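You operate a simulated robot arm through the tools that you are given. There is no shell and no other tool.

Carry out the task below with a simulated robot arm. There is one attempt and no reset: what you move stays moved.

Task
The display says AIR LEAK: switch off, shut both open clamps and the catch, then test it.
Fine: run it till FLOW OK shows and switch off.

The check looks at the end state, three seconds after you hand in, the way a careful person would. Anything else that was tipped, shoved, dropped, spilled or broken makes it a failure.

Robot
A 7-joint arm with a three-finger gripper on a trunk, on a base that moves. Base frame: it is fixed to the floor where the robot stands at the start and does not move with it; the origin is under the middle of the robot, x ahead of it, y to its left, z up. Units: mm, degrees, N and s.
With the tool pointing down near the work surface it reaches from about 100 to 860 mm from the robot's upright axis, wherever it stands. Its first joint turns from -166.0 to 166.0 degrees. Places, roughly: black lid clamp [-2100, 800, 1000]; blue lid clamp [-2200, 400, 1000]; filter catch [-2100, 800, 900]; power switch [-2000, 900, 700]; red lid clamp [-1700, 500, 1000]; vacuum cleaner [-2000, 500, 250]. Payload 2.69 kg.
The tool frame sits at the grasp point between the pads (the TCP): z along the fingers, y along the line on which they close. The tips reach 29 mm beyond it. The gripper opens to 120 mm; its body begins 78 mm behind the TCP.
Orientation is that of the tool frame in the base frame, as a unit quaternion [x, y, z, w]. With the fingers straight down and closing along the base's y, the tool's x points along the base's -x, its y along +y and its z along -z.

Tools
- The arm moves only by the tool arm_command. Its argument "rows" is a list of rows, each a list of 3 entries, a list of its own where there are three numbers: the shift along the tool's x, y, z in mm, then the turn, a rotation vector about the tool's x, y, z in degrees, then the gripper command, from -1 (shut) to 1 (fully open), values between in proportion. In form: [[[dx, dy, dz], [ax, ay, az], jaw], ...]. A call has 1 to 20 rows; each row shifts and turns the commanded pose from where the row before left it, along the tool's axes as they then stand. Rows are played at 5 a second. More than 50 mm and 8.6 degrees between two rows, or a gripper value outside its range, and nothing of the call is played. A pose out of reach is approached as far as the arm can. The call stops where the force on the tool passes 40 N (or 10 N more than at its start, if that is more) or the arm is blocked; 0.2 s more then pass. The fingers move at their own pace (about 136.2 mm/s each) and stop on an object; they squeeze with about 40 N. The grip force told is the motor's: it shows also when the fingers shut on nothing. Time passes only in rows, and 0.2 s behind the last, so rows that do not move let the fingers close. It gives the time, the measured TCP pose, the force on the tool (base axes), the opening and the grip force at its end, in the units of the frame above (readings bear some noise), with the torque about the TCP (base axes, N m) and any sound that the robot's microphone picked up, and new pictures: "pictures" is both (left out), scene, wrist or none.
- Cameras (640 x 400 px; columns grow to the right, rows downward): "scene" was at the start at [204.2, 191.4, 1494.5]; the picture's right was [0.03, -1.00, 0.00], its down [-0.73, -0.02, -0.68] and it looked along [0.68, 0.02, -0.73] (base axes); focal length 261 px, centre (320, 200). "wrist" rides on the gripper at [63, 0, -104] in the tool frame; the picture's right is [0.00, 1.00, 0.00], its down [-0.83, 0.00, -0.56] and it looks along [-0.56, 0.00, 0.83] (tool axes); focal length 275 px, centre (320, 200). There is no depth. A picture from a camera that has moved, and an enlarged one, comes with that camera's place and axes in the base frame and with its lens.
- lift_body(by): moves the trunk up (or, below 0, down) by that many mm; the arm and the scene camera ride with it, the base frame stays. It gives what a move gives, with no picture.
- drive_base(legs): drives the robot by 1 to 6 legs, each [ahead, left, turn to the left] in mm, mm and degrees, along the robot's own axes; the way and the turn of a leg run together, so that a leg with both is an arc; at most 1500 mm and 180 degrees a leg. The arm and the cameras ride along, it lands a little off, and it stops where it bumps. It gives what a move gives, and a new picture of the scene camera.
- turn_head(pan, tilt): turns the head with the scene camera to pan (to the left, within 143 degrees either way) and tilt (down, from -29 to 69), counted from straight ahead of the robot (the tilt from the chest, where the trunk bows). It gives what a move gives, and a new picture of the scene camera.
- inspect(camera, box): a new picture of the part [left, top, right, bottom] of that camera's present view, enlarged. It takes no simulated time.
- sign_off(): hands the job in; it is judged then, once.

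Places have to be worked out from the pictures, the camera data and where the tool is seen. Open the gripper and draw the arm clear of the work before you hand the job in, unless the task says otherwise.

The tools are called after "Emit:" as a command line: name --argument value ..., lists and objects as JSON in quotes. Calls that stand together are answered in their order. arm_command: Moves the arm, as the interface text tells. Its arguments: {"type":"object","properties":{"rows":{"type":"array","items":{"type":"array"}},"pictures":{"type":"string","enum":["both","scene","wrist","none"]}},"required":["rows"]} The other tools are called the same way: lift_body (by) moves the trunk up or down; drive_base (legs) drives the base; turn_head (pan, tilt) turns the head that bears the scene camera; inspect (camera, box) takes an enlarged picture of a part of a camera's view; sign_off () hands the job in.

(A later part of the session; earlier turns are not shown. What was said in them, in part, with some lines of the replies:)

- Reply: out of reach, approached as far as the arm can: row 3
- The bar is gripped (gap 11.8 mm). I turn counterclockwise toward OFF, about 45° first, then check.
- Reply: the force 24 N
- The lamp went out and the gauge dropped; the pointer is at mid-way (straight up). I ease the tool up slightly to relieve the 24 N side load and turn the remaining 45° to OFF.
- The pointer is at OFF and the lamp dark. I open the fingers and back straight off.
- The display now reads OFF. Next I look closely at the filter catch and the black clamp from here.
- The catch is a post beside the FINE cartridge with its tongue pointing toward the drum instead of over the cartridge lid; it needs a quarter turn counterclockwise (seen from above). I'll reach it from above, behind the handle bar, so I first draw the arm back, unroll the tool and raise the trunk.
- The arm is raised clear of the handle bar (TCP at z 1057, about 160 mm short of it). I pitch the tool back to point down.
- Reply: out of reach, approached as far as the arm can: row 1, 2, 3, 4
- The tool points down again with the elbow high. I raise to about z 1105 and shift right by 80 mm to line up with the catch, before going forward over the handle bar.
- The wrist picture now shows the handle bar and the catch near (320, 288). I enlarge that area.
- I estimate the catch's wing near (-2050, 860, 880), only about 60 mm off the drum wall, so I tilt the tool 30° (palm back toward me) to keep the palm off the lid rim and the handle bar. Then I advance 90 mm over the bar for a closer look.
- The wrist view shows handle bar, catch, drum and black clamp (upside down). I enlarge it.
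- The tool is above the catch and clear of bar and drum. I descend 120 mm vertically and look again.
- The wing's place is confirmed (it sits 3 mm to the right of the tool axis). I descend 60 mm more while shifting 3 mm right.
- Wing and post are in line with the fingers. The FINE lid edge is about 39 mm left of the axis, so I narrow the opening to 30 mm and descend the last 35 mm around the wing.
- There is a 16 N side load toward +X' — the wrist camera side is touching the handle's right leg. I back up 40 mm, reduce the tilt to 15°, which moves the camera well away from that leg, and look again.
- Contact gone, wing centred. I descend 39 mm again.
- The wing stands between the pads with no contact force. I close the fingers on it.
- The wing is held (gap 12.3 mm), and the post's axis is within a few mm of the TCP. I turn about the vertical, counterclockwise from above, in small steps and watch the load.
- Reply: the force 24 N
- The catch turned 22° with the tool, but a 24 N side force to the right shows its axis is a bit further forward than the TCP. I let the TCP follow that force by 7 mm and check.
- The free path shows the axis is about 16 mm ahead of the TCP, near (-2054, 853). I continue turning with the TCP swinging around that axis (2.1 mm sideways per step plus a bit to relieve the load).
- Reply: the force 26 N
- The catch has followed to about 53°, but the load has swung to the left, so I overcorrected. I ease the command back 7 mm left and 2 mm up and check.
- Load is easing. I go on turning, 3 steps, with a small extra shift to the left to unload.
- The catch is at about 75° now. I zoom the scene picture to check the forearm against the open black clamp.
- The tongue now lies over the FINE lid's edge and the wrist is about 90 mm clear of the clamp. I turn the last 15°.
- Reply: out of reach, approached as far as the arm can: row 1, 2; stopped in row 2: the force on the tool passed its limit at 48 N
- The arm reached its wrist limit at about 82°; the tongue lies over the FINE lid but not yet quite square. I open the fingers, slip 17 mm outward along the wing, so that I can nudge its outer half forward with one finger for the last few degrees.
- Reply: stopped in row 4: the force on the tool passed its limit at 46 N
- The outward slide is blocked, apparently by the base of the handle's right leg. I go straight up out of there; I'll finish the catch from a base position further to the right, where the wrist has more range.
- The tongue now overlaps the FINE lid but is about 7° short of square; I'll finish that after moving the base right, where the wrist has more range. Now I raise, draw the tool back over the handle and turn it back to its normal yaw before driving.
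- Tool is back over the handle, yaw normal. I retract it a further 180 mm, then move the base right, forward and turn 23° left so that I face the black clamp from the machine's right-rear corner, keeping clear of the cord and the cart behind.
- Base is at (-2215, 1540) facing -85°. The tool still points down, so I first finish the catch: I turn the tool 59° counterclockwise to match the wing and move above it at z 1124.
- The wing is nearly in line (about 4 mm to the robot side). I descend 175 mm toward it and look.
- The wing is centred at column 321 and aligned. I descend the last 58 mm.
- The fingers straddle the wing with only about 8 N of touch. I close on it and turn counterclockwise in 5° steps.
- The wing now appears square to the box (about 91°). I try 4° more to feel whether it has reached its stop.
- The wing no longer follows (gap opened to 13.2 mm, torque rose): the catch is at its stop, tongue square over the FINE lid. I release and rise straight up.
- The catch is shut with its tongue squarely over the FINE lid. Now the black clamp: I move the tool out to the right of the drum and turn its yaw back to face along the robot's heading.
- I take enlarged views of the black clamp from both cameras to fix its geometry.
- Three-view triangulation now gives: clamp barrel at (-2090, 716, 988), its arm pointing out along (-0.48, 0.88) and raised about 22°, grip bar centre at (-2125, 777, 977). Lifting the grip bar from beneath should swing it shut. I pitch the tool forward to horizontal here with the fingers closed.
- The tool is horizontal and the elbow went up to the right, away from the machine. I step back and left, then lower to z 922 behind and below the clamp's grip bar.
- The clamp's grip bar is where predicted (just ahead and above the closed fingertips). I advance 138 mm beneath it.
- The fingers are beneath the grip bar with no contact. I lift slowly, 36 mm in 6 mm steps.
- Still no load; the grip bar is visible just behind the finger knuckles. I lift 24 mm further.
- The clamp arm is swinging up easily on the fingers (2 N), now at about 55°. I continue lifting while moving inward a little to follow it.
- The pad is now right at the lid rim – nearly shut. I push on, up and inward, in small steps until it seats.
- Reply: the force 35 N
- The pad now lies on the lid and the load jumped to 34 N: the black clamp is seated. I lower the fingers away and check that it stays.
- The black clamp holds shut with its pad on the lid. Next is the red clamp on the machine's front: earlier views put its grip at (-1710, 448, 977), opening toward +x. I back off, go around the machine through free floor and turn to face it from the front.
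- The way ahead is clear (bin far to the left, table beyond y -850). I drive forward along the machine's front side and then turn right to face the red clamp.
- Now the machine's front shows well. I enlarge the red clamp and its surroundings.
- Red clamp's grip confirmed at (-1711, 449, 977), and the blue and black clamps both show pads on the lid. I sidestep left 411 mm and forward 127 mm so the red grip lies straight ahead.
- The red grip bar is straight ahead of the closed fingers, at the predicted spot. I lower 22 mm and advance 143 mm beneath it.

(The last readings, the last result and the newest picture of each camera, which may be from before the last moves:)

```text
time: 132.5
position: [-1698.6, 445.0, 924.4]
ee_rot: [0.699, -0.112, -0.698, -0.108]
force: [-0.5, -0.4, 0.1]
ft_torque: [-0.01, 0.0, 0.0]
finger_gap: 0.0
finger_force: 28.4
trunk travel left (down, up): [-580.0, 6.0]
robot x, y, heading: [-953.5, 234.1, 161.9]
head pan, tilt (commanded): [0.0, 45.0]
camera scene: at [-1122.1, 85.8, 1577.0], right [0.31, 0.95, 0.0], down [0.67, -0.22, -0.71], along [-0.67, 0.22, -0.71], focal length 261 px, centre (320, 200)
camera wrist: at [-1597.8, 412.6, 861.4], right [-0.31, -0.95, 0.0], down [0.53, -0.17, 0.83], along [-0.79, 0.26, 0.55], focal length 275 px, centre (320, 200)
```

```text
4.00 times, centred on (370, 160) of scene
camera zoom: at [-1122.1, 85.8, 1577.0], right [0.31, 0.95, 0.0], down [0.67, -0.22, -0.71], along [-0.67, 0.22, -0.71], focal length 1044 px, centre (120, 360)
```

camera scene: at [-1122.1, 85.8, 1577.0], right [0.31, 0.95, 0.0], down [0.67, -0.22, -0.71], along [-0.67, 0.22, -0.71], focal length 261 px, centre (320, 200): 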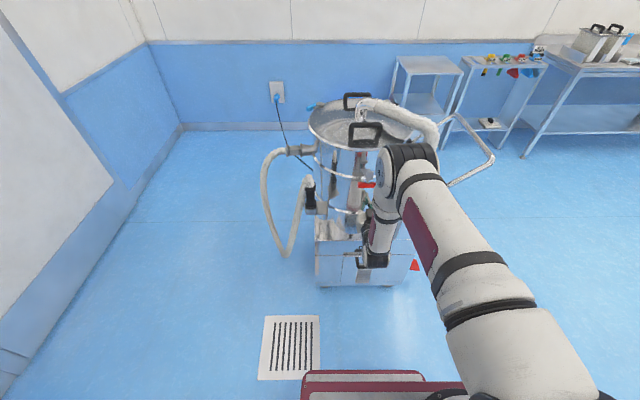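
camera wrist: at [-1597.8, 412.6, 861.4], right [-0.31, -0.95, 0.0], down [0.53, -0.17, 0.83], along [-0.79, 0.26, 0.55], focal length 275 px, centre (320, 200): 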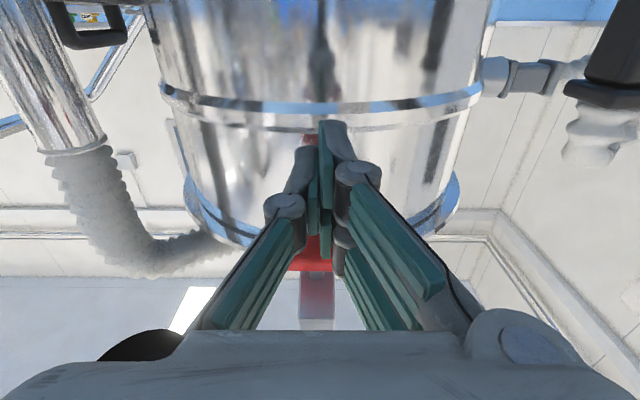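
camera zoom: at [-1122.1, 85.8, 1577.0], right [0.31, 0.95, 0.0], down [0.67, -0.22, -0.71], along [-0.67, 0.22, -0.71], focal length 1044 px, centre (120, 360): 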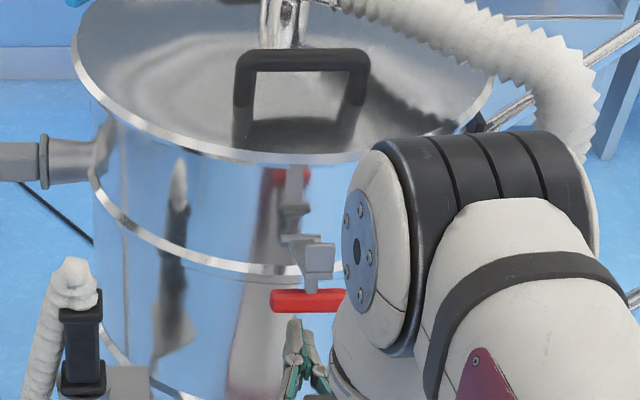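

The closed fingers are right beneath the red grip. I lift 60 mm in small steps as with the black clamp.

Emit:
arm_command --rows '[[[-6, 0, 0], [0, 0, 0], -1], [[-6, 0, 0], [0, 0, 0], -1], [[-6, 0, 0], [0, 0, 0], -1], [[-6, 0, 0], [0, 0, 0], -1], [[-6, 0, 0], [0, 0, 0], -1], [[-6, 0, 0], [0, 0, 0], -1], [[-6, 0, 0], [0, 0, 0], -1], [[-6, 0, 0], [0, 0, 0], -1], [[-6, 0, 0], [0, 0, 0], -1], [[-6, 0, 0], [0, 0, 0], -1]]' --pictures "wrist"

Emit:
inspect --camera "scene" --box '[310, 110, 430, 210]'

```text
time: 134.7
position: [-1697.1, 443.9, 983.0]
ee_rot: [0.699, -0.112, -0.698, -0.106]
force: [-0.5, 0.3, -1.5]
ft_torque: [0.03, -0.07, 0.02]
finger_gap: 0.0
finger_force: 28.3
trunk travel left (down, up): [-580.0, 6.0]
robot x, y, heading: [-953.5, 229.8, 162.0]
head pan, tilt (commanded): [0.0, 45.0]
camera wrist: at [-1597.1, 412.3, 921.3], right [-0.31, -0.95, 0.0], down [0.53, -0.17, 0.83], along [-0.79, 0.26, 0.55], focal length 275 px, centre (320, 200)
```

wrist: 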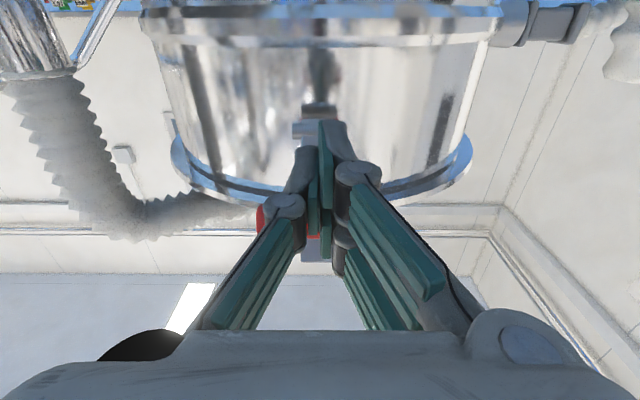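

```text
4.00 times, centred on (370, 160) of scene
camera zoom: at [-1122.3, 85.9, 1577.0], right [0.31, 0.95, 0.0], down [0.67, -0.22, -0.71], along [-0.67, 0.22, -0.71], focal length 1044 px, centre (120, 360)
```

zoom: 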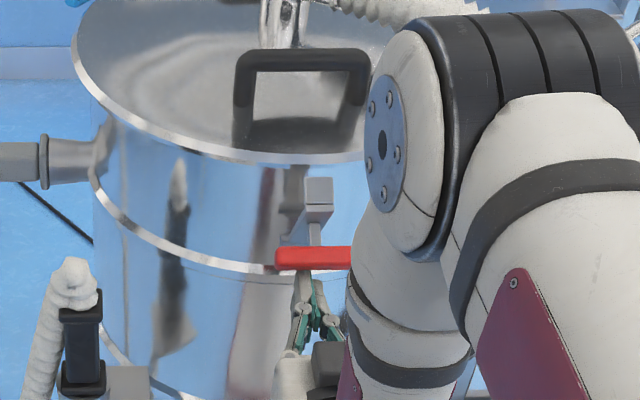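

The red arm swings up freely (1.5 N). I continue up and inward.

Emit:
arm_command --rows '[[[-6, 0, 2], [0, 0, 0], -1], [[-6, 0, 3], [0, 0, 0], -1], [[-6, 0, 3], [0, 0, 0], -1], [[-6, 0, 4], [0, 0, 0], -1], [[-5, 0, 4], [0, 0, 0], -1]]' --pictures "wrist"

Emit:
inspect --camera "scene" --box '[310, 100, 430, 200]'

```text
time: 135.9
position: [-1712.7, 448.1, 1011.8]
ee_rot: [0.699, -0.113, -0.698, -0.107]
force: [-2.2, -0.1, -3.8]
ft_torque: [0.02, -0.07, 0.01]
finger_gap: 0.1
finger_force: 29.0
trunk travel left (down, up): [-580.0, 6.0]
robot x, y, heading: [-955.1, 231.7, 162.1]
head pan, tilt (commanded): [0.0, 45.0]
camera wrist: at [-1612.4, 417.4, 950.2], right [-0.31, -0.95, 0.0], down [0.53, -0.17, 0.83], along [-0.79, 0.26, 0.55], focal length 275 px, centre (320, 200)
```

wrist: 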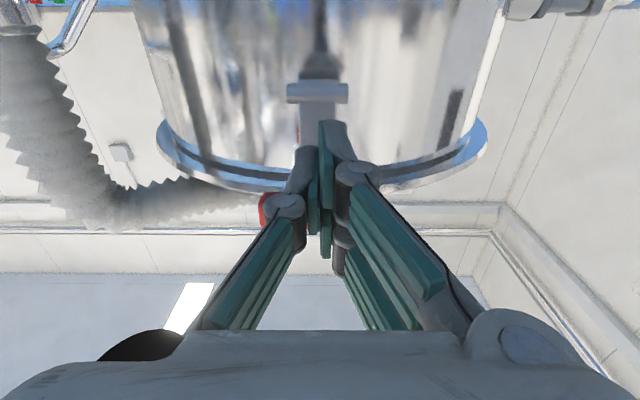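

```text
4.00 times, centred on (370, 150) of scene
camera zoom: at [-1122.5, 85.9, 1577.0], right [0.31, 0.95, 0.0], down [0.67, -0.22, -0.71], along [-0.67, 0.22, -0.71], focal length 1044 px, centre (120, 400)
```

zoom: 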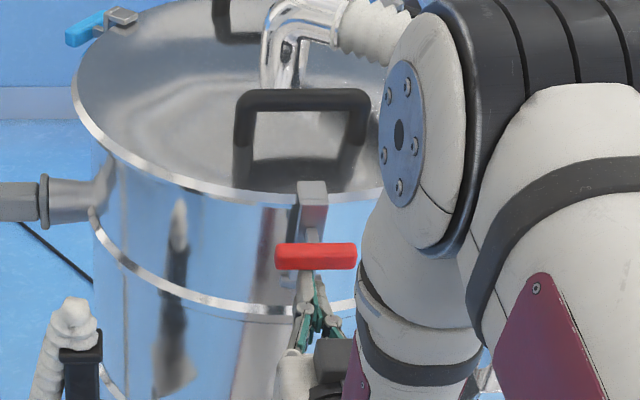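

The pad is reaching the lid rim. I push the last bit up and inward.

Emit:
arm_command --rows '[[[-4, 0, 4], [0, 0, 0], -1], [[-4, 0, 4], [0, 0, 0], -1], [[-4, 0, 4], [0, 0, 0], -1]]' --pictures "wrist"

Emit:
inspect --camera "scene" --box '[310, 100, 430, 200]'

```text
time: 136.8
position: [-1721.7, 451.7, 1017.6]
ee_rot: [0.705, -0.113, -0.692, -0.105]
force: [0.0, 0.3, -3.1]
ft_torque: [-0.03, -0.09, 0.0]
finger_gap: 0.0
finger_force: 28.8
trunk travel left (down, up): [-580.0, 6.0]
robot x, y, heading: [-954.3, 231.3, 161.9]
head pan, tilt (commanded): [0.0, 45.0]
stopped in row 3: the force on the tool passed its limit at 42 N (the readings are from after the stop); the commanded pose is now the measured one
camera wrist: at [-1619.2, 420.4, 956.9], right [-0.31, -0.95, 0.0], down [0.51, -0.16, 0.84], along [-0.8, 0.26, 0.54], focal length 275 px, centre (320, 200)
```

wrist: 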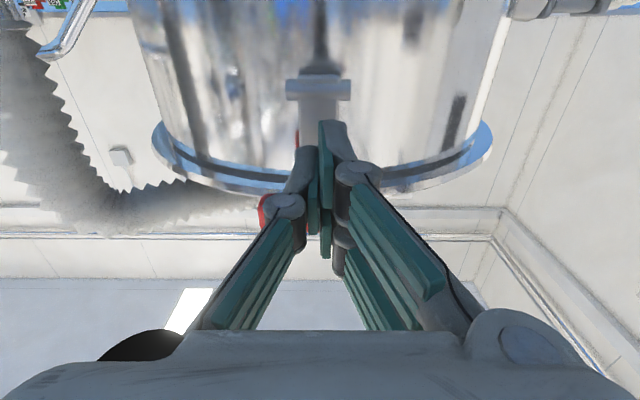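

```text
4.00 times, centred on (370, 150) of scene
camera zoom: at [-1122.2, 85.8, 1577.0], right [0.31, 0.95, 0.0], down [0.67, -0.22, -0.71], along [-0.67, 0.22, -0.71], focal length 1044 px, centre (120, 400)
```

zoom: 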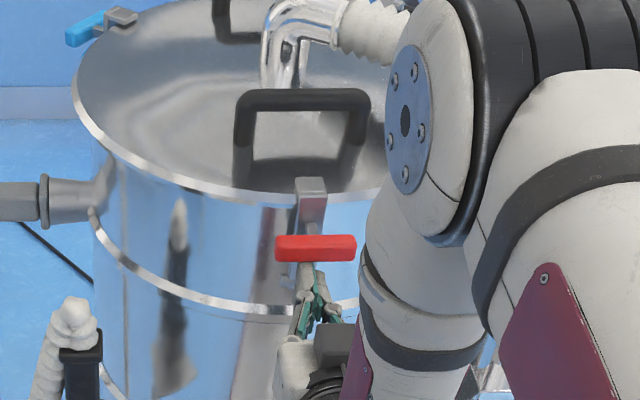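

The force passed 42 N as the red clamp hit its stop, pad on the lid. I lower the fingers away and retreat, then check that it stays.

Emit:
arm_command --rows '[[[8, 0, 0], [0, 0, 0], -1], [[15, 0, -10], [0, 0, 0], -1], [[25, 0, -20], [0, 0, 0], -1], [[30, 0, -35], [0, 0, 0], -1], [[0, 0, -45], [0, 0, 0], -1], [[0, 0, -45], [0, 0, 0], -1]]' --pictures "both"

Emit:
inspect --camera "scene" --box '[280, 90, 424, 180]'

```text
time: 138.2
position: [-1571.1, 403.1, 941.7]
ee_rot: [0.705, -0.113, -0.693, -0.105]
force: [-0.1, -0.9, 0.5]
ft_torque: [0.01, -0.01, -0.01]
finger_gap: 0.1
finger_force: 28.5
trunk travel left (down, up): [-580.0, 6.0]
robot x, y, heading: [-956.4, 232.8, 161.8]
head pan, tilt (commanded): [0.0, 45.0]
camera scene: at [-1122.2, 85.9, 1577.0], right [0.31, 0.95, 0.0], down [0.67, -0.22, -0.71], along [-0.67, 0.22, -0.71], focal length 261 px, centre (320, 200)
camera wrist: at [-1470.8, 371.9, 881.3], right [-0.31, -0.95, 0.0], down [0.52, -0.16, 0.84], along [-0.8, 0.26, 0.54], focal length 275 px, centre (320, 200)
```

scene: 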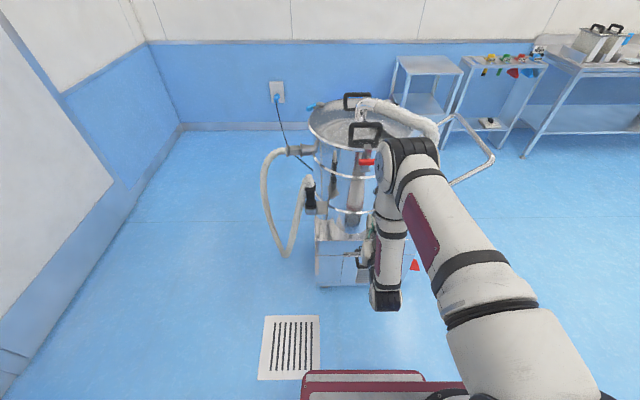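
wrist: 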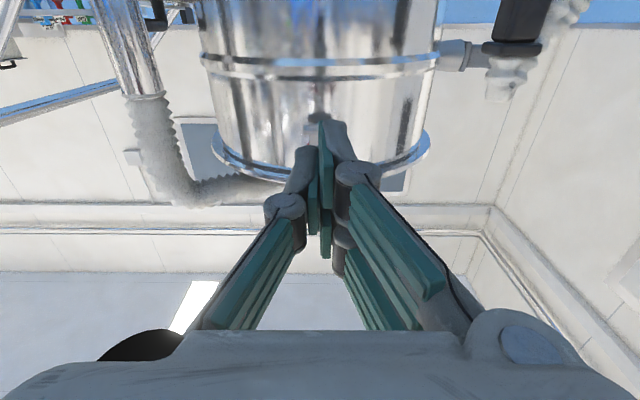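

```text
4.44 times, centred on (352, 135) of scene
camera zoom: at [-1122.2, 85.9, 1577.0], right [0.31, 0.95, 0.0], down [0.67, -0.22, -0.71], along [-0.67, 0.22, -0.71], focal length 1160 px, centre (178, 489)
```

zoom: 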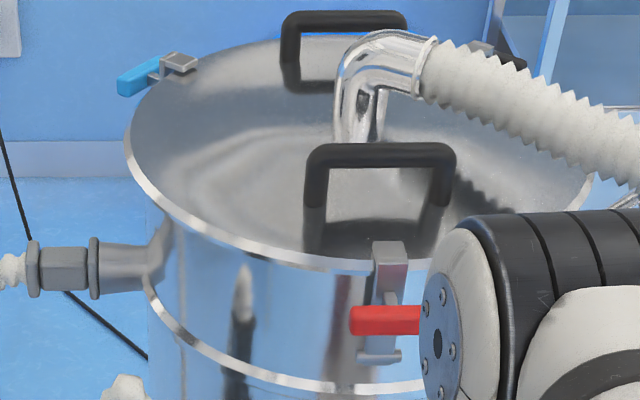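

The red clamp stays shut, and all three pads now lie on the lid. For the test I drive back round to the control end: back off, turn left to heading -108°, reverse, then sidestep right, keeping the arm clear of machine and bins.

Emit:
drive_base --legs '[[-150, 0, 0], [0, 0, 89.8], [-1340, 0, 0]]'

```text
time: 149.8
position: [-562.5, 851.3, 942.0]
ee_rot: [0.574, 0.423, -0.561, 0.42]
force: [-0.4, 1.1, -0.7]
ft_torque: [0.0, 0.01, 0.02]
finger_gap: 0.0
finger_force: 28.4
trunk travel left (down, up): [-580.0, 6.0]
robot x, y, heading: [-403.8, 1469.2, -107.1]
head pan, tilt (commanded): [0.0, 45.0]
camera scene: at [-254.5, 1305.1, 1577.0], right [-0.96, 0.29, 0.0], down [0.21, 0.68, -0.71], along [-0.21, -0.68, -0.71], focal length 261 px, centre (320, 200)
```

scene: 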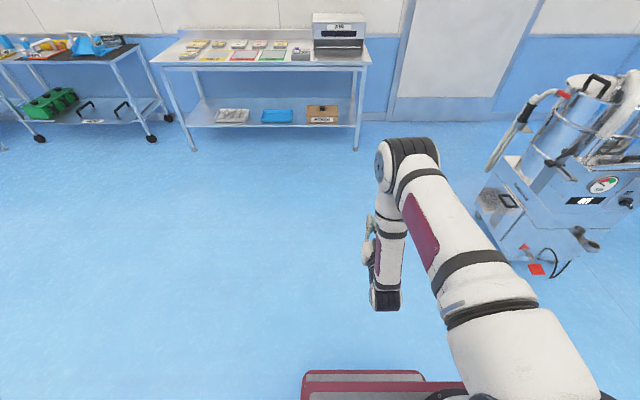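

Position as planned. I sidestep right to stand in front of the control panel, about 250 mm further back than last time.

Emit:
drive_base --legs '[[-21, -1338, 0], [0, 0, -1.1]]'

```text
time: 156.8
position: [-1825.9, 1250.6, 941.5]
ee_rot: [0.576, 0.422, -0.562, 0.418]
force: [0.1, -0.5, 0.0]
ft_torque: [-0.02, 0.01, 0.01]
finger_gap: 0.3
finger_force: 28.4
trunk travel left (down, up): [-580.0, 6.0]
robot x, y, heading: [-1661.0, 1871.0, -107.1]
head pan, tilt (commanded): [0.0, 45.0]
camera scene: at [-1516.4, 1704.4, 1577.0], right [-0.95, 0.3, 0.0], down [0.21, 0.68, -0.71], along [-0.21, -0.68, -0.71], focal length 261 px, centre (320, 200)
```

scene: 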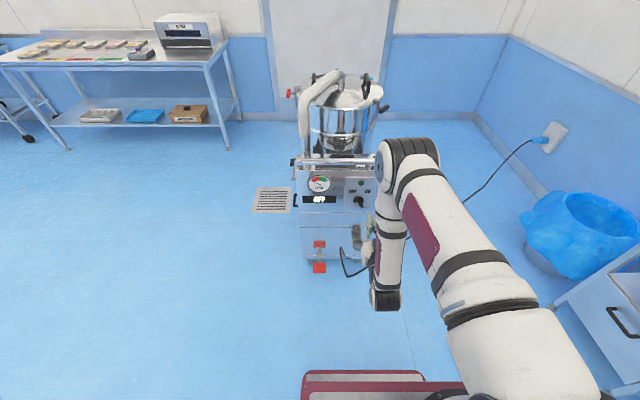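

I lower the trunk by 287 mm so that, with the same arm posture as at the clamps, the tool comes to knob height (z 655), and square the tool up to the panel.

Emit:
lift_body --by -287

Emit:
arm_command --rows '[[[0, 0, 0], [1.1, -1.1, 0], 0.2], [[0, 0, 0], [0, 0, 0], 0.2]]' --pictures "both"

```text
time: 159.6
position: [-1826.0, 1249.8, 653.8]
ee_rot: [0.576, 0.422, -0.562, 0.418]
force: [0.1, 0.5, 0.7]
ft_torque: [0.01, -0.02, 0.0]
finger_gap: 0.3
finger_force: 28.6
trunk travel left (down, up): [-293.0, 293.0]
robot x, y, heading: [-1667.0, 1869.8, -107.2]
head pan, tilt (commanded): [0.0, 45.0]
```

```text
time: 160.2
position: [-1826.4, 1251.0, 654.8]
ee_rot: [0.574, 0.413, -0.572, 0.417]
force: [0.2, -0.8, 0.0]
ft_torque: [0.01, 0.0, -0.01]
finger_gap: 72.1
finger_force: 0.0
trunk travel left (down, up): [-293.0, 293.0]
robot x, y, heading: [-1662.3, 1871.8, -107.5]
head pan, tilt (commanded): [0.0, 45.0]
camera scene: at [-1583.7, 1488.2, 1290.4], right [-0.95, 0.3, 0.0], down [0.21, 0.68, -0.71], along [-0.21, -0.68, -0.71], focal length 261 px, centre (320, 200)
camera wrist: at [-1793.1, 1350.7, 592.2], right [0.95, -0.31, 0.0], down [0.17, 0.53, 0.83], along [-0.26, -0.79, 0.56], focal length 275 px, centre (320, 200)
```

scene: 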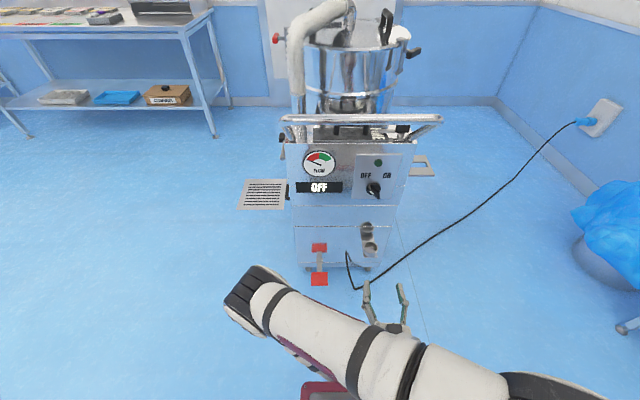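
wrist: 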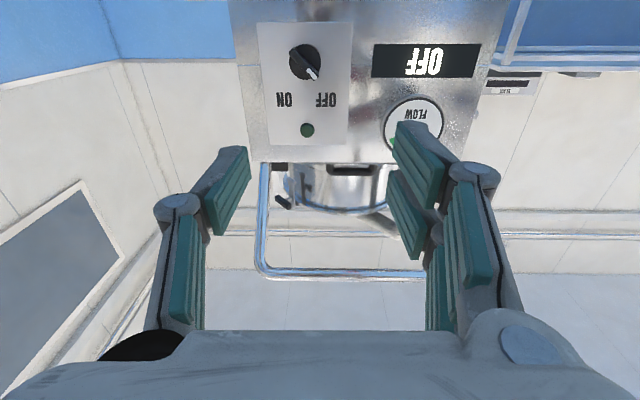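

The knob is seen exactly where expected: 382 mm ahead, 25 mm right of the tool axis, still at OFF, and the arm has its earlier elbow-left posture. I drive the base 225 mm forward (base front stays about 250 mm short of the pedal).

Emit:
drive_base --legs '[[225, 0, 0]]'

Emit:
arm_command --rows '[[[0, -12, 0], [0, 0, 0], 0.2], [[0, -12, 0], [0, 0, -7.5], 0.2], [[0, 0, 0], [0, 0, -7.5], 0.2], [[0, 0, 0], [0, 0, -7.5], 0.2], [[0, 0, 0], [0, 0, -7.5], 0.2], [[0, 0, 0], [0, 0, -7.5], 0.2], [[0, 0, 0], [0, 0, -7.5], 0.2]]' --pictures "both"

```text
time: 161.9
position: [-1890.6, 1036.7, 654.7]
ee_rot: [0.574, 0.413, -0.571, 0.417]
force: [0.1, 0.5, 0.5]
ft_torque: [0.0, -0.03, -0.01]
finger_gap: 72.1
finger_force: 0.1
trunk travel left (down, up): [-293.0, 293.0]
robot x, y, heading: [-1727.3, 1656.5, -107.0]
head pan, tilt (commanded): [0.0, 45.0]
camera scene: at [-1648.5, 1275.5, 1290.5], right [-0.96, 0.29, 0.0], down [0.21, 0.68, -0.71], along [-0.21, -0.68, -0.71], focal length 261 px, centre (320, 200)
```

scene: 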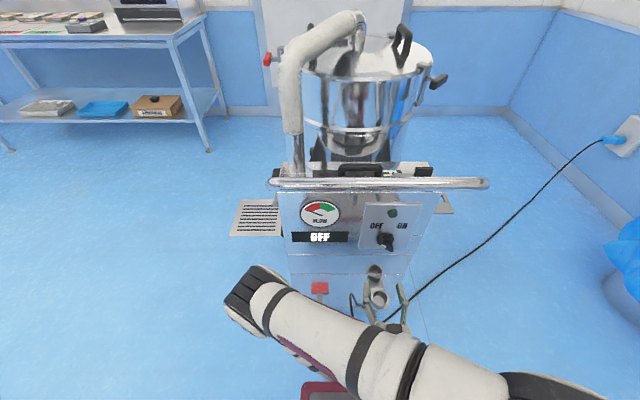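

```text
time: 163.5
position: [-1912.4, 1045.5, 653.3]
ee_rot: [-0.371, -0.602, 0.687, -0.167]
force: [0.9, 0.0, -0.4]
ft_torque: [0.0, -0.03, 0.02]
finger_gap: 71.8
finger_force: 0.0
trunk travel left (down, up): [-293.0, 293.0]
robot x, y, heading: [-1727.9, 1656.1, -107.0]
head pan, tilt (commanded): [0.0, 45.0]
camera scene: at [-1648.5, 1275.5, 1290.4], right [-0.96, 0.29, 0.0], down [0.21, 0.68, -0.71], along [-0.21, -0.68, -0.71], focal length 261 px, centre (320, 200)
camera wrist: at [-1922.8, 1158.7, 610.6], right [0.67, -0.22, -0.71], down [0.73, 0.35, 0.59], along [0.12, -0.91, 0.39], focal length 275 px, centre (320, 200)
```

scene: 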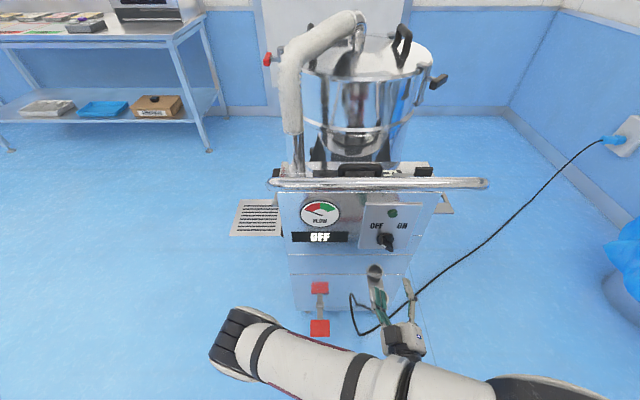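
wrist: 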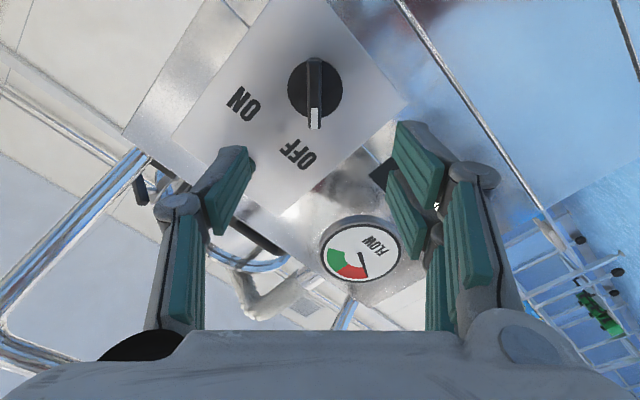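

Rolled to match the OFF bar; the knob is about 7 mm right of the axis. I correct for that and advance 95 mm, then check before gripping.

Emit:
arm_command --rows '[[[4, -5, 0], [0, 0, 0], 0.2], [[0, 0, 30], [0, 0, 0], 0.2], [[0, 0, 30], [0, 0, 0], 0.2], [[0, 0, 35], [0, 0, 0], 0.2]]' --pictures "both"

```text
time: 164.5
position: [-1949.9, 957.0, 654.8]
ee_rot: [-0.372, -0.601, 0.687, -0.167]
force: [0.0, 0.8, -1.1]
ft_torque: [0.0, -0.02, -0.01]
finger_gap: 72.0
finger_force: 0.2
trunk travel left (down, up): [-293.0, 293.0]
robot x, y, heading: [-1730.1, 1661.5, -107.4]
head pan, tilt (commanded): [0.0, 45.0]
camera scene: at [-1648.4, 1275.6, 1290.5], right [-0.96, 0.29, 0.0], down [0.21, 0.68, -0.71], along [-0.21, -0.68, -0.71], focal length 261 px, centre (320, 200)
camera wrist: at [-1958.7, 1070.1, 611.0], right [0.67, -0.22, -0.71], down [0.73, 0.35, 0.59], along [0.12, -0.91, 0.39], focal length 275 px, centre (320, 200)
```

scene: 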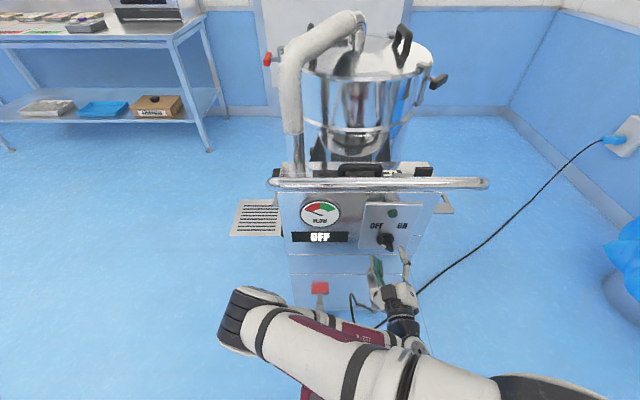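
wrist: 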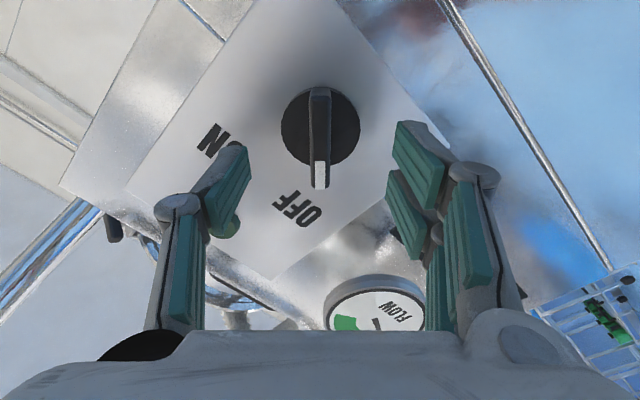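

The bar is centred at column 320. I advance 34 mm and close on it.

Emit:
arm_command --rows '[[[0, 0, 12], [0, 0, 0], 0.2], [[0, 0, 12], [0, 0, 0], 0.2], [[0, 0, 10], [0, 0, 0], 0.2], [[0, 0, 0], [0, 0, 0], -0.4], [[0, 0, 0], [0, 0, 0], -1], [[0, 0, 0], [0, 0, 0], -1], [[0, 0, 0], [0, 0, 0], -1]]' --pictures "both"

```text
time: 166.1
position: [-1958.8, 924.6, 655.7]
ee_rot: [-0.371, -0.602, 0.687, -0.167]
force: [0.1, -2.0, 1.2]
ft_torque: [0.15, -0.08, -0.14]
finger_gap: 11.7
finger_force: 39.0
trunk travel left (down, up): [-293.0, 293.0]
robot x, y, heading: [-1733.9, 1654.7, -107.4]
head pan, tilt (commanded): [0.0, 45.0]
camera scene: at [-1648.5, 1275.5, 1290.4], right [-0.96, 0.29, 0.0], down [0.21, 0.68, -0.71], along [-0.21, -0.68, -0.71], focal length 261 px, centre (320, 200)
camera wrist: at [-1968.8, 1037.7, 610.9], right [0.67, -0.22, -0.71], down [0.73, 0.35, 0.59], along [0.12, -0.91, 0.39], focal length 275 px, centre (320, 200)
```

scene: 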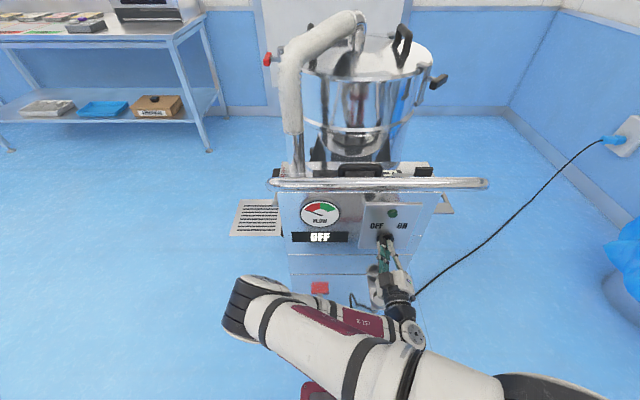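
wrist: 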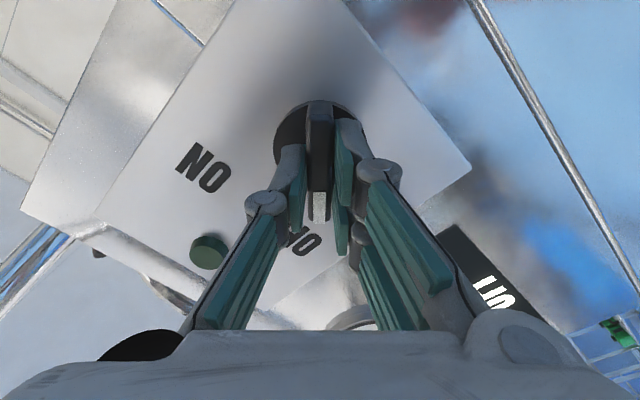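

Good grip with hardly any load, and the scene camera has a clear view of the display. I turn clockwise toward ON, first half.

Emit:
arm_command --rows '[[[0, 0, 0], [0, 0, 7.5], -1], [[0, 0, 0], [0, 0, 7.5], -1], [[0, 0, 0], [0, 0, 7.5], -1], [[0, 0, 0], [0, 0, 7.5], -1], [[0, 0, 0], [0, 0, 7.5], -1], [[0, 0, 0], [0, 0, 7.5], -1]]' --pictures "scene"

```text
time: 167.5
position: [-1960.1, 925.1, 654.9]
ee_rot: [0.574, 0.413, -0.57, 0.418]
force: [-8.1, 3.7, 5.0]
ft_torque: [0.99, -0.28, -0.19]
finger_gap: 12.1
finger_force: 38.6
trunk travel left (down, up): [-293.0, 293.0]
robot x, y, heading: [-1729.8, 1657.3, -107.2]
head pan, tilt (commanded): [0.0, 45.0]
camera scene: at [-1648.7, 1275.7, 1290.5], right [-0.96, 0.29, 0.0], down [0.21, 0.68, -0.71], along [-0.21, -0.68, -0.71], focal length 261 px, centre (320, 200)
```

scene: 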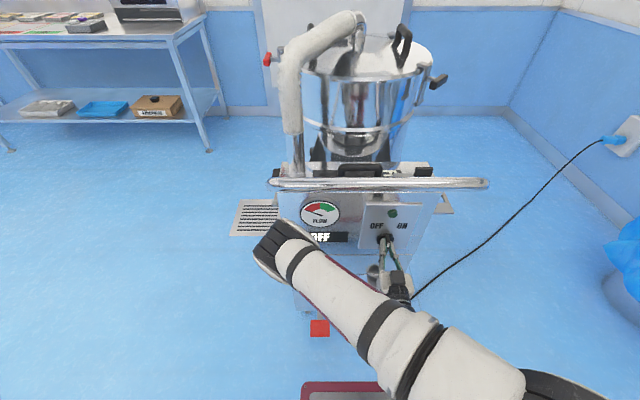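

Loads are small; I turn the second half to ON.

Emit:
arm_command --rows '[[[0, 0, 0], [0, 0, 7.5], -1], [[0, 0, 0], [0, 0, 7.5], -1], [[0, 0, 0], [0, 0, 7.5], -1], [[0, 0, 0], [0, 0, 7.5], -1], [[0, 0, 0], [0, 0, 7.5], -1], [[0, 0, 0], [0, 0, 7.5], -1]]' --pictures "both"

```text
time: 168.9
position: [-1960.6, 924.7, 656.3]
ee_rot: [0.688, 0.162, -0.369, 0.603]
force: [-18.7, 6.0, 0.8]
ft_torque: [0.63, 0.55, -0.08]
finger_gap: 11.9
finger_force: 38.4
trunk travel left (down, up): [-293.0, 293.0]
robot x, y, heading: [-1729.5, 1660.0, -107.2]
head pan, tilt (commanded): [0.0, 45.0]
camera scene: at [-1649.0, 1275.7, 1290.5], right [-0.96, 0.29, 0.0], down [0.21, 0.68, -0.71], along [-0.21, -0.68, -0.71], focal length 261 px, centre (320, 200)
camera wrist: at [-1885.0, 1010.7, 611.3], right [0.67, -0.22, 0.71], down [-0.39, 0.71, 0.59], along [-0.63, -0.67, 0.39], focal length 275 px, centre (320, 200)
```

scene: 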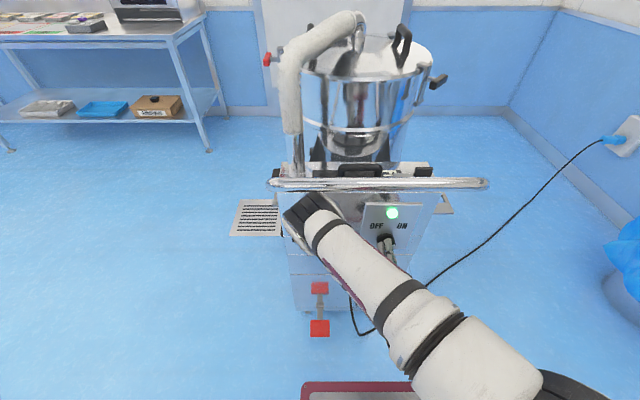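
wrist: 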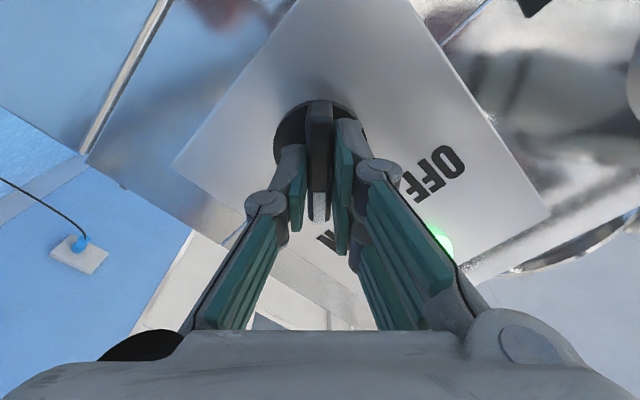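

The lamp is lit: it runs. My elbow hides the display, so I release the knob and back off to read it.

Emit:
arm_command --rows '[[[0, 0, 0], [0, 0, 0], 0.2], [[0, 0, 0], [0, 0, 0], 0.2], [[0, 0, -20], [0, 0, 0], 0.2], [[0, 0, -30], [0, 0, 0], 0.2], [[0, 0, -40], [0, 0, 0], 0.2], [[0, 0, -40], [0, 0, 0], 0.2], [[0, 0, 0], [0, 0, -7.5], 0.2], [[0, 0, 0], [0, 0, -7.5], 0.2], [[0, 0, 0], [0, 0, -7.5], 0.2], [[0, 0, 0], [0, 0, -7.5], 0.2]]' --pictures "both"

Emit:
inspect --camera "scene" --box '[270, 180, 430, 280]'

```text
time: 171.1
position: [-1918.8, 1048.2, 654.4]
ee_rot: [0.622, 0.335, -0.513, 0.487]
force: [-0.1, -0.4, -0.3]
ft_torque: [0.02, 0.01, -0.02]
finger_gap: 71.9
finger_force: 0.1
trunk travel left (down, up): [-293.0, 293.0]
robot x, y, heading: [-1728.6, 1658.0, -106.8]
head pan, tilt (commanded): [0.0, 45.0]
camera scene: at [-1648.5, 1275.5, 1290.4], right [-0.96, 0.29, 0.0], down [0.21, 0.68, -0.71], along [-0.21, -0.68, -0.71], focal length 261 px, centre (320, 200)
camera wrist: at [-1870.8, 1142.5, 594.8], right [0.92, -0.3, 0.26], down [-0.03, 0.6, 0.8], along [-0.39, -0.75, 0.54], focal length 275 px, centre (320, 200)
```

scene: 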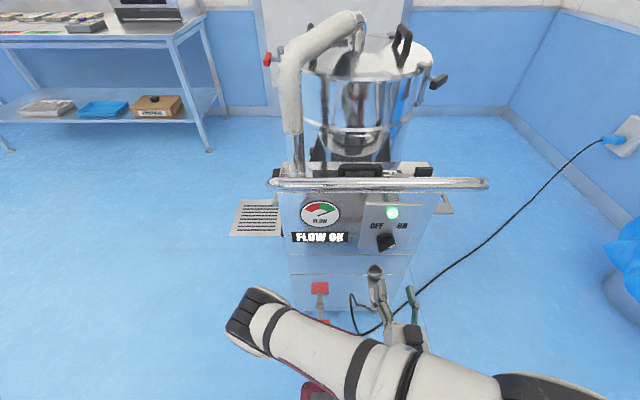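
wrist: 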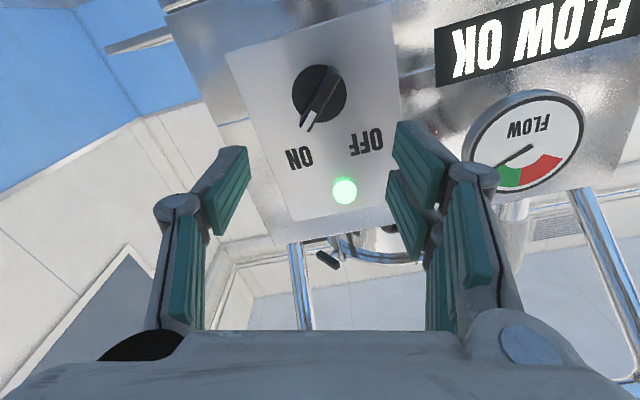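

```text
4.00 times, centred on (350, 230) of scene
camera zoom: at [-1648.5, 1275.5, 1290.4], right [-0.96, 0.29, 0.0], down [0.21, 0.68, -0.71], along [-0.21, -0.68, -0.71], focal length 1044 px, centre (200, 80)
```

zoom: 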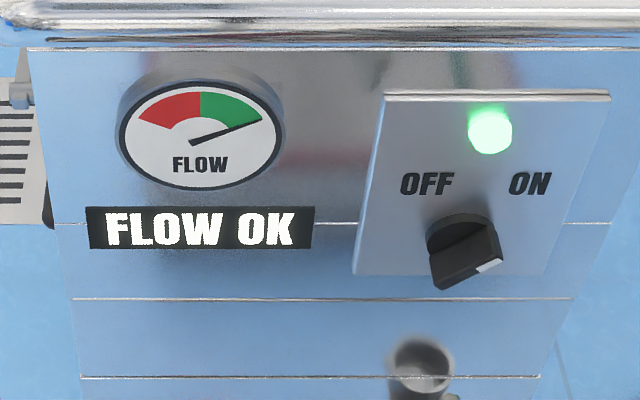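

The display shows FLOW OK and the needle is well in the green. Now I switch off: roll back 30° and advance to the knob again, checking before the grip.

Emit:
arm_command --rows '[[[0, 0, 0], [0, 0, 7.5], 0.2], [[0, 0, 0], [0, 0, 7.5], 0.2], [[0, 0, 0], [0, 0, 7.5], 0.2], [[0, 0, 0], [0, 0, 7.5], 0.2], [[0, 0, 32], [0, 0, 0], 0.2], [[0, 0, 32], [0, 0, 0], 0.2], [[0, 0, 31], [0, 0, 0], 0.2]]' --pictures "wrist"

```text
time: 172.7
position: [-1949.2, 955.8, 656.4]
ee_rot: [0.688, 0.162, -0.367, 0.604]
force: [0.0, -0.4, 0.7]
ft_torque: [-0.01, 0.02, 0.0]
finger_gap: 72.1
finger_force: 0.1
trunk travel left (down, up): [-293.0, 293.0]
robot x, y, heading: [-1730.8, 1657.0, -107.0]
head pan, tilt (commanded): [0.0, 45.0]
camera wrist: at [-1873.7, 1043.0, 611.5], right [0.67, -0.22, 0.71], down [-0.39, 0.71, 0.59], along [-0.63, -0.67, 0.39], focal length 275 px, centre (320, 200)
```

wrist: 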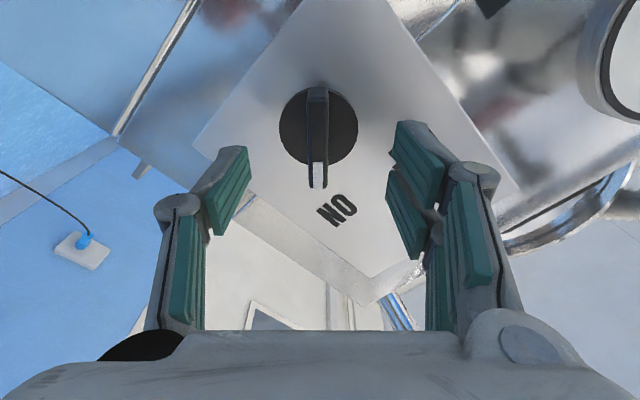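

The bar is centred and aligned. I advance 34 mm, grip, and turn the first half toward OFF.

Emit:
arm_command --rows '[[[0, 0, 12], [0, 0, 0], 0.2], [[0, 0, 12], [0, 0, 0], 0.2], [[0, 0, 10], [0, 0, 0], 0.2], [[0, 0, 0], [0, 0, 0], -0.4], [[0, 0, 0], [0, 0, 0], -1], [[0, 0, 0], [0, 0, 0], -1], [[0, 0, 0], [0, 0, 0], -1], [[0, 0, 0], [0, 0, -7.5], -1], [[0, 0, 0], [0, 0, -7.5], -1], [[0, 0, 0], [0, 0, -7.5], -1], [[0, 0, 0], [0, 0, -7.5], -1], [[0, 0, 0], [0, 0, -7.5], -1], [[0, 0, 0], [0, 0, -7.5], -1]]' --pictures "wrist"

```text
time: 175.5
position: [-1959.9, 924.6, 656.0]
ee_rot: [0.573, 0.414, -0.572, 0.416]
force: [-13.3, 1.8, 0.3]
ft_torque: [-0.71, 0.25, -0.23]
finger_gap: 11.7
finger_force: 38.7
trunk travel left (down, up): [-293.0, 293.0]
robot x, y, heading: [-1731.9, 1658.0, -107.0]
head pan, tilt (commanded): [0.0, 45.0]
camera wrist: at [-1926.6, 1025.4, 592.7], right [0.95, -0.31, 0.0], down [0.17, 0.53, 0.83], along [-0.26, -0.79, 0.56], focal length 275 px, centre (320, 200)
```

wrist: 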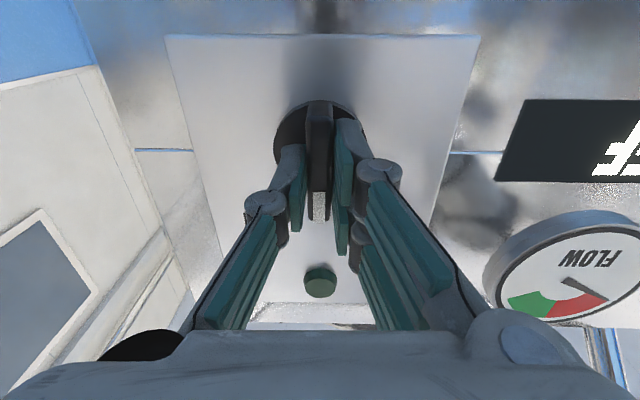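

The lamp is out and the needle is back in the red; the knob is half way. I turn the remaining 45° to OFF.

Emit:
arm_command --rows '[[[0, 0, 0], [0, 0, -7.5], -1], [[0, 0, 0], [0, 0, -7.5], -1], [[0, 0, 0], [0, 0, -7.5], -1], [[0, 0, 0], [0, 0, -7.5], -1], [[0, 0, 0], [0, 0, -7.5], -1], [[0, 0, 0], [0, 0, -7.5], -1]]' --pictures "wrist"

```text
time: 176.9
position: [-1959.6, 923.8, 654.8]
ee_rot: [-0.371, -0.603, 0.687, -0.167]
force: [-10.0, 3.6, -0.3]
ft_torque: [-0.42, 0.1, 0.29]
finger_gap: 12.2
finger_force: 38.9
trunk travel left (down, up): [-293.0, 293.0]
robot x, y, heading: [-1730.7, 1656.6, -107.1]
head pan, tilt (commanded): [0.0, 45.0]
camera wrist: at [-1968.5, 1039.1, 611.0], right [0.67, -0.22, -0.71], down [0.73, 0.35, 0.59], along [0.12, -0.91, 0.39], focal length 275 px, centre (320, 200)
```

wrist: 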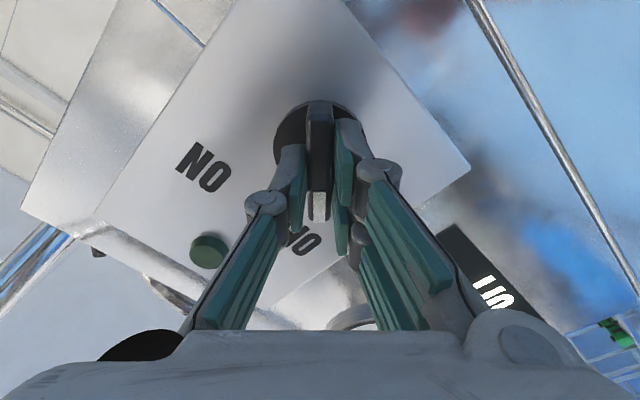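

The knob points to OFF. I open the gripper and back straight off.

Emit:
arm_command --rows '[[[0, 0, 0], [0, 0, 0], 0.2], [[0, 0, 0], [0, 0, 0], 0.2], [[0, 0, -20], [0, 0, 0], 0.2], [[0, 0, -30], [0, 0, 0], 0.2], [[0, 0, -40], [0, 0, 0], 0.2], [[0, 0, -40], [0, 0, 0], 0.2]]' --pictures "both"

Emit:
inspect --camera "scene" --box '[270, 180, 430, 280]'

```text
time: 178.3
position: [-1919.1, 1050.1, 655.7]
ee_rot: [-0.371, -0.601, 0.687, -0.168]
force: [-0.2, 0.4, 0.0]
ft_torque: [0.0, -0.05, 0.0]
finger_gap: 72.0
finger_force: 0.0
trunk travel left (down, up): [-293.0, 293.0]
robot x, y, heading: [-1726.6, 1656.1, -107.3]
head pan, tilt (commanded): [0.0, 45.0]
camera scene: at [-1648.6, 1275.4, 1290.4], right [-0.96, 0.29, 0.0], down [0.21, 0.68, -0.71], along [-0.21, -0.68, -0.71], focal length 261 px, centre (320, 200)
camera wrist: at [-1928.6, 1162.8, 611.5], right [0.67, -0.22, -0.7], down [0.73, 0.35, 0.59], along [0.12, -0.91, 0.39], focal length 275 px, centre (320, 200)
```

scene: 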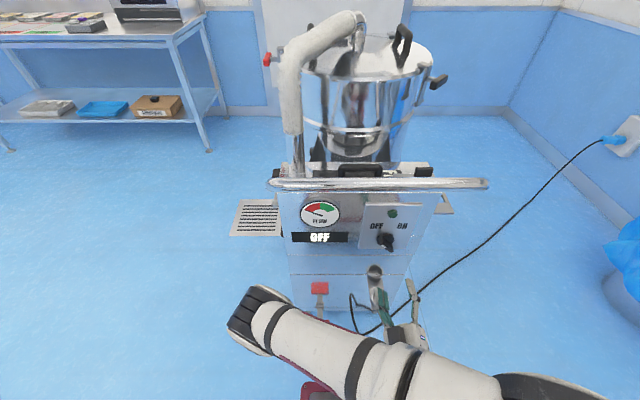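
wrist: 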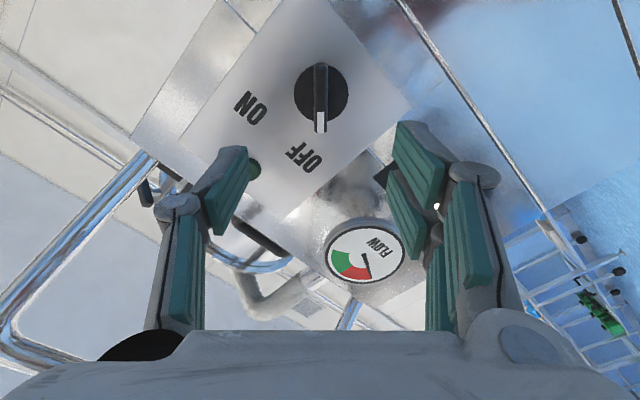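

```text
4.00 times, centred on (350, 230) of scene
camera zoom: at [-1648.6, 1275.4, 1290.4], right [-0.96, 0.29, 0.0], down [0.21, 0.68, -0.71], along [-0.21, -0.68, -0.71], focal length 1044 px, centre (200, 80)
```

zoom: 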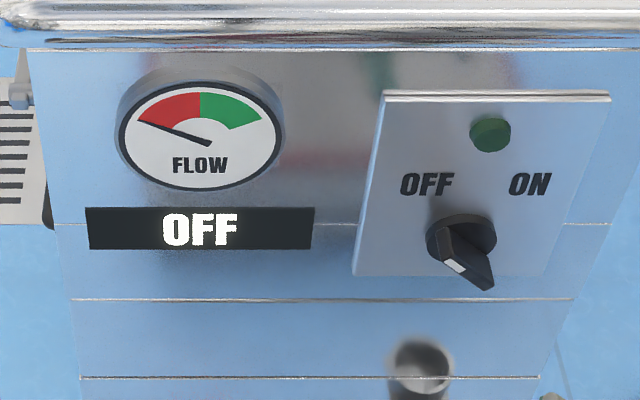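

Display OFF, lamp out, knob at OFF. I drive the robot 350 mm back with the gripper open and take a last look at the whole machine.

Emit:
drive_base --legs '[[-350, 0, 0]]'

Emit:
arm_command --rows '[[[0, 0, 0], [0, 0, 0], 1], [[0, 0, 0], [0, 0, 0], 1]]' --pictures "scene"

Emit:
lift_body --by 250

Emit:
inspect --camera "scene" --box '[250, 50, 410, 150]'

Emit:
inspect --camera "scene" --box '[0, 0, 640, 400]'

```text
time: 180.6
position: [-1817.4, 1383.9, 655.3]
ee_rot: [-0.372, -0.602, 0.687, -0.166]
force: [0.0, 0.2, 0.2]
ft_torque: [0.03, 0.02, 0.02]
finger_gap: 72.2
finger_force: 0.0
trunk travel left (down, up): [-293.0, 293.0]
robot x, y, heading: [-1626.0, 1991.7, -107.3]
head pan, tilt (commanded): [0.0, 45.0]
camera scene: at [-1545.5, 1610.6, 1290.4], right [-0.96, 0.3, 0.0], down [0.21, 0.68, -0.71], along [-0.21, -0.68, -0.71], focal length 261 px, centre (320, 200)
```

scene: 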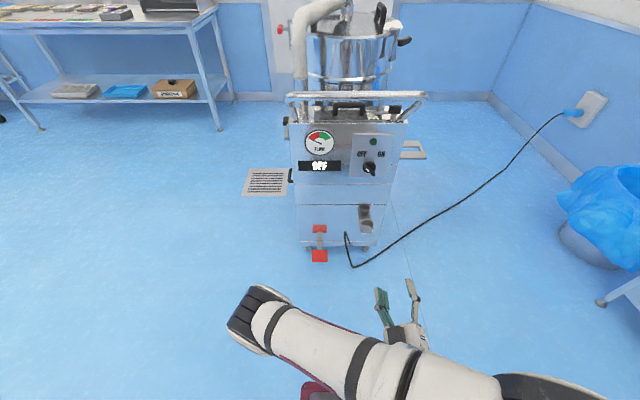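

```text
time: 181.2
position: [-1816.9, 1384.2, 656.4]
ee_rot: [-0.372, -0.602, 0.687, -0.166]
force: [-0.1, 0.2, -0.6]
ft_torque: [-0.03, -0.01, 0.03]
finger_gap: 120.1
finger_force: 0.0
trunk travel left (down, up): [-293.0, 293.0]
robot x, y, heading: [-1624.0, 1993.9, -107.1]
head pan, tilt (commanded): [0.0, 45.0]
camera scene: at [-1545.5, 1610.6, 1290.4], right [-0.96, 0.3, 0.0], down [0.21, 0.68, -0.71], along [-0.21, -0.68, -0.71], focal length 261 px, centre (320, 200)
```

scene: 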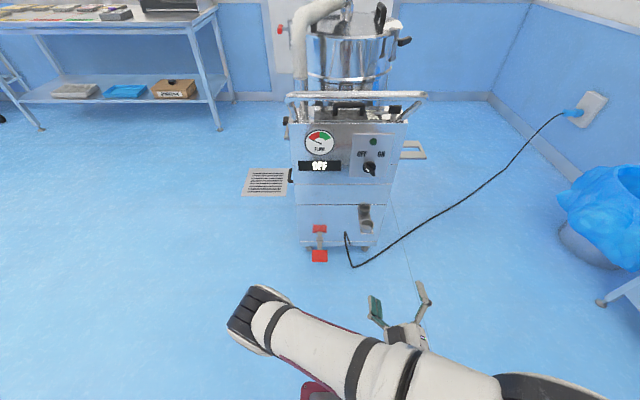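

```text
time: 183.8
position: [-1816.3, 1382.8, 906.1]
ee_rot: [-0.371, -0.602, 0.687, -0.167]
force: [-0.2, 0.0, -0.3]
ft_torque: [-0.01, -0.01, 0.03]
finger_gap: 119.9
finger_force: 0.1
trunk travel left (down, up): [-543.0, 43.0]
robot x, y, heading: [-1623.7, 1989.7, -107.3]
head pan, tilt (commanded): [0.0, 45.0]
```

```text
4.00 times, centred on (330, 100) of scene
camera zoom: at [-1492.6, 1781.2, 1540.6], right [-0.96, 0.3, 0.0], down [0.21, 0.68, -0.71], along [-0.21, -0.68, -0.71], focal length 1044 px, centre (280, 600)
```

zoom: 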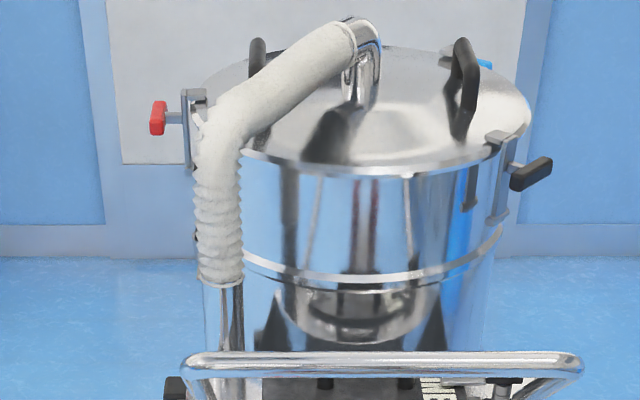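

```text
1.00 times, centred on (320, 200) of scene (not enlarged: the box is as wide or as high as the picture)
camera zoom: at [-1492.6, 1781.2, 1540.6], right [-0.96, 0.3, 0.0], down [0.21, 0.68, -0.71], along [-0.21, -0.68, -0.71], focal length 261 px, centre (320, 200)
```

zoom: 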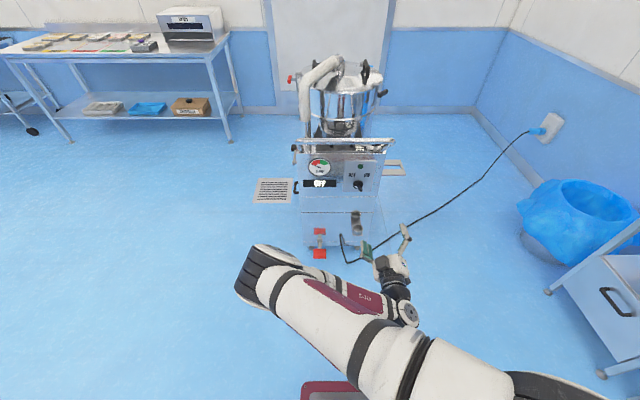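

Red and black clamps both sit with their pads on the lid. A last close look at the catch and panel.

Emit:
inspect --camera "scene" --box '[290, 130, 402, 200]'

```text
5.71 times, centred on (346, 165) of scene
camera zoom: at [-1492.6, 1781.2, 1540.6], right [-0.96, 0.3, 0.0], down [0.21, 0.68, -0.71], along [-0.21, -0.68, -0.71], focal length 1491 px, centre (171, 400)
```

zoom: 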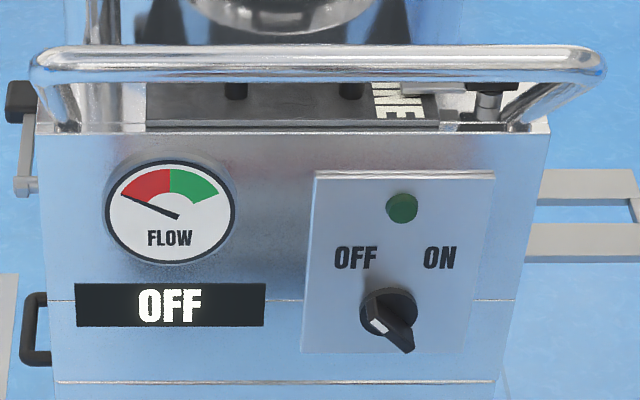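

The catch tongue lies over the FINE lid, the knob is at OFF, the display reads OFF, and all clamps are shut. The gripper is open and well clear, so I hand the job in.

Emit:
sign_off

```text
The job is handed in.
```

The vacuum cleaner passed its test. With both clamps and the filter catch shut, the display showed FLOW OK with the needle in the green. It is now switched off again.

- **Switch:** I turned it off before touching anything, on once for the test, and back off. The last picture shows the display reading OFF and the lamp out.
- **Clamps:** The black and red clamps were the open ones. Both are now shut with their pads on the lid, and each stayed put when I let go. The blue clamp was already shut, so I left it alone.
- **Filter catch:** It is turned to its stop, with the tongue over the FINE lid. My first try stopped about 7° short, so I finished it from a better position.

While reaching for the catch, the gripper pressed on the push handle's right leg twice, the second time with about 46 N. I saw nothing moved or damaged in the later pictures.

The gripper is open and the robot is backed well clear of the machine.
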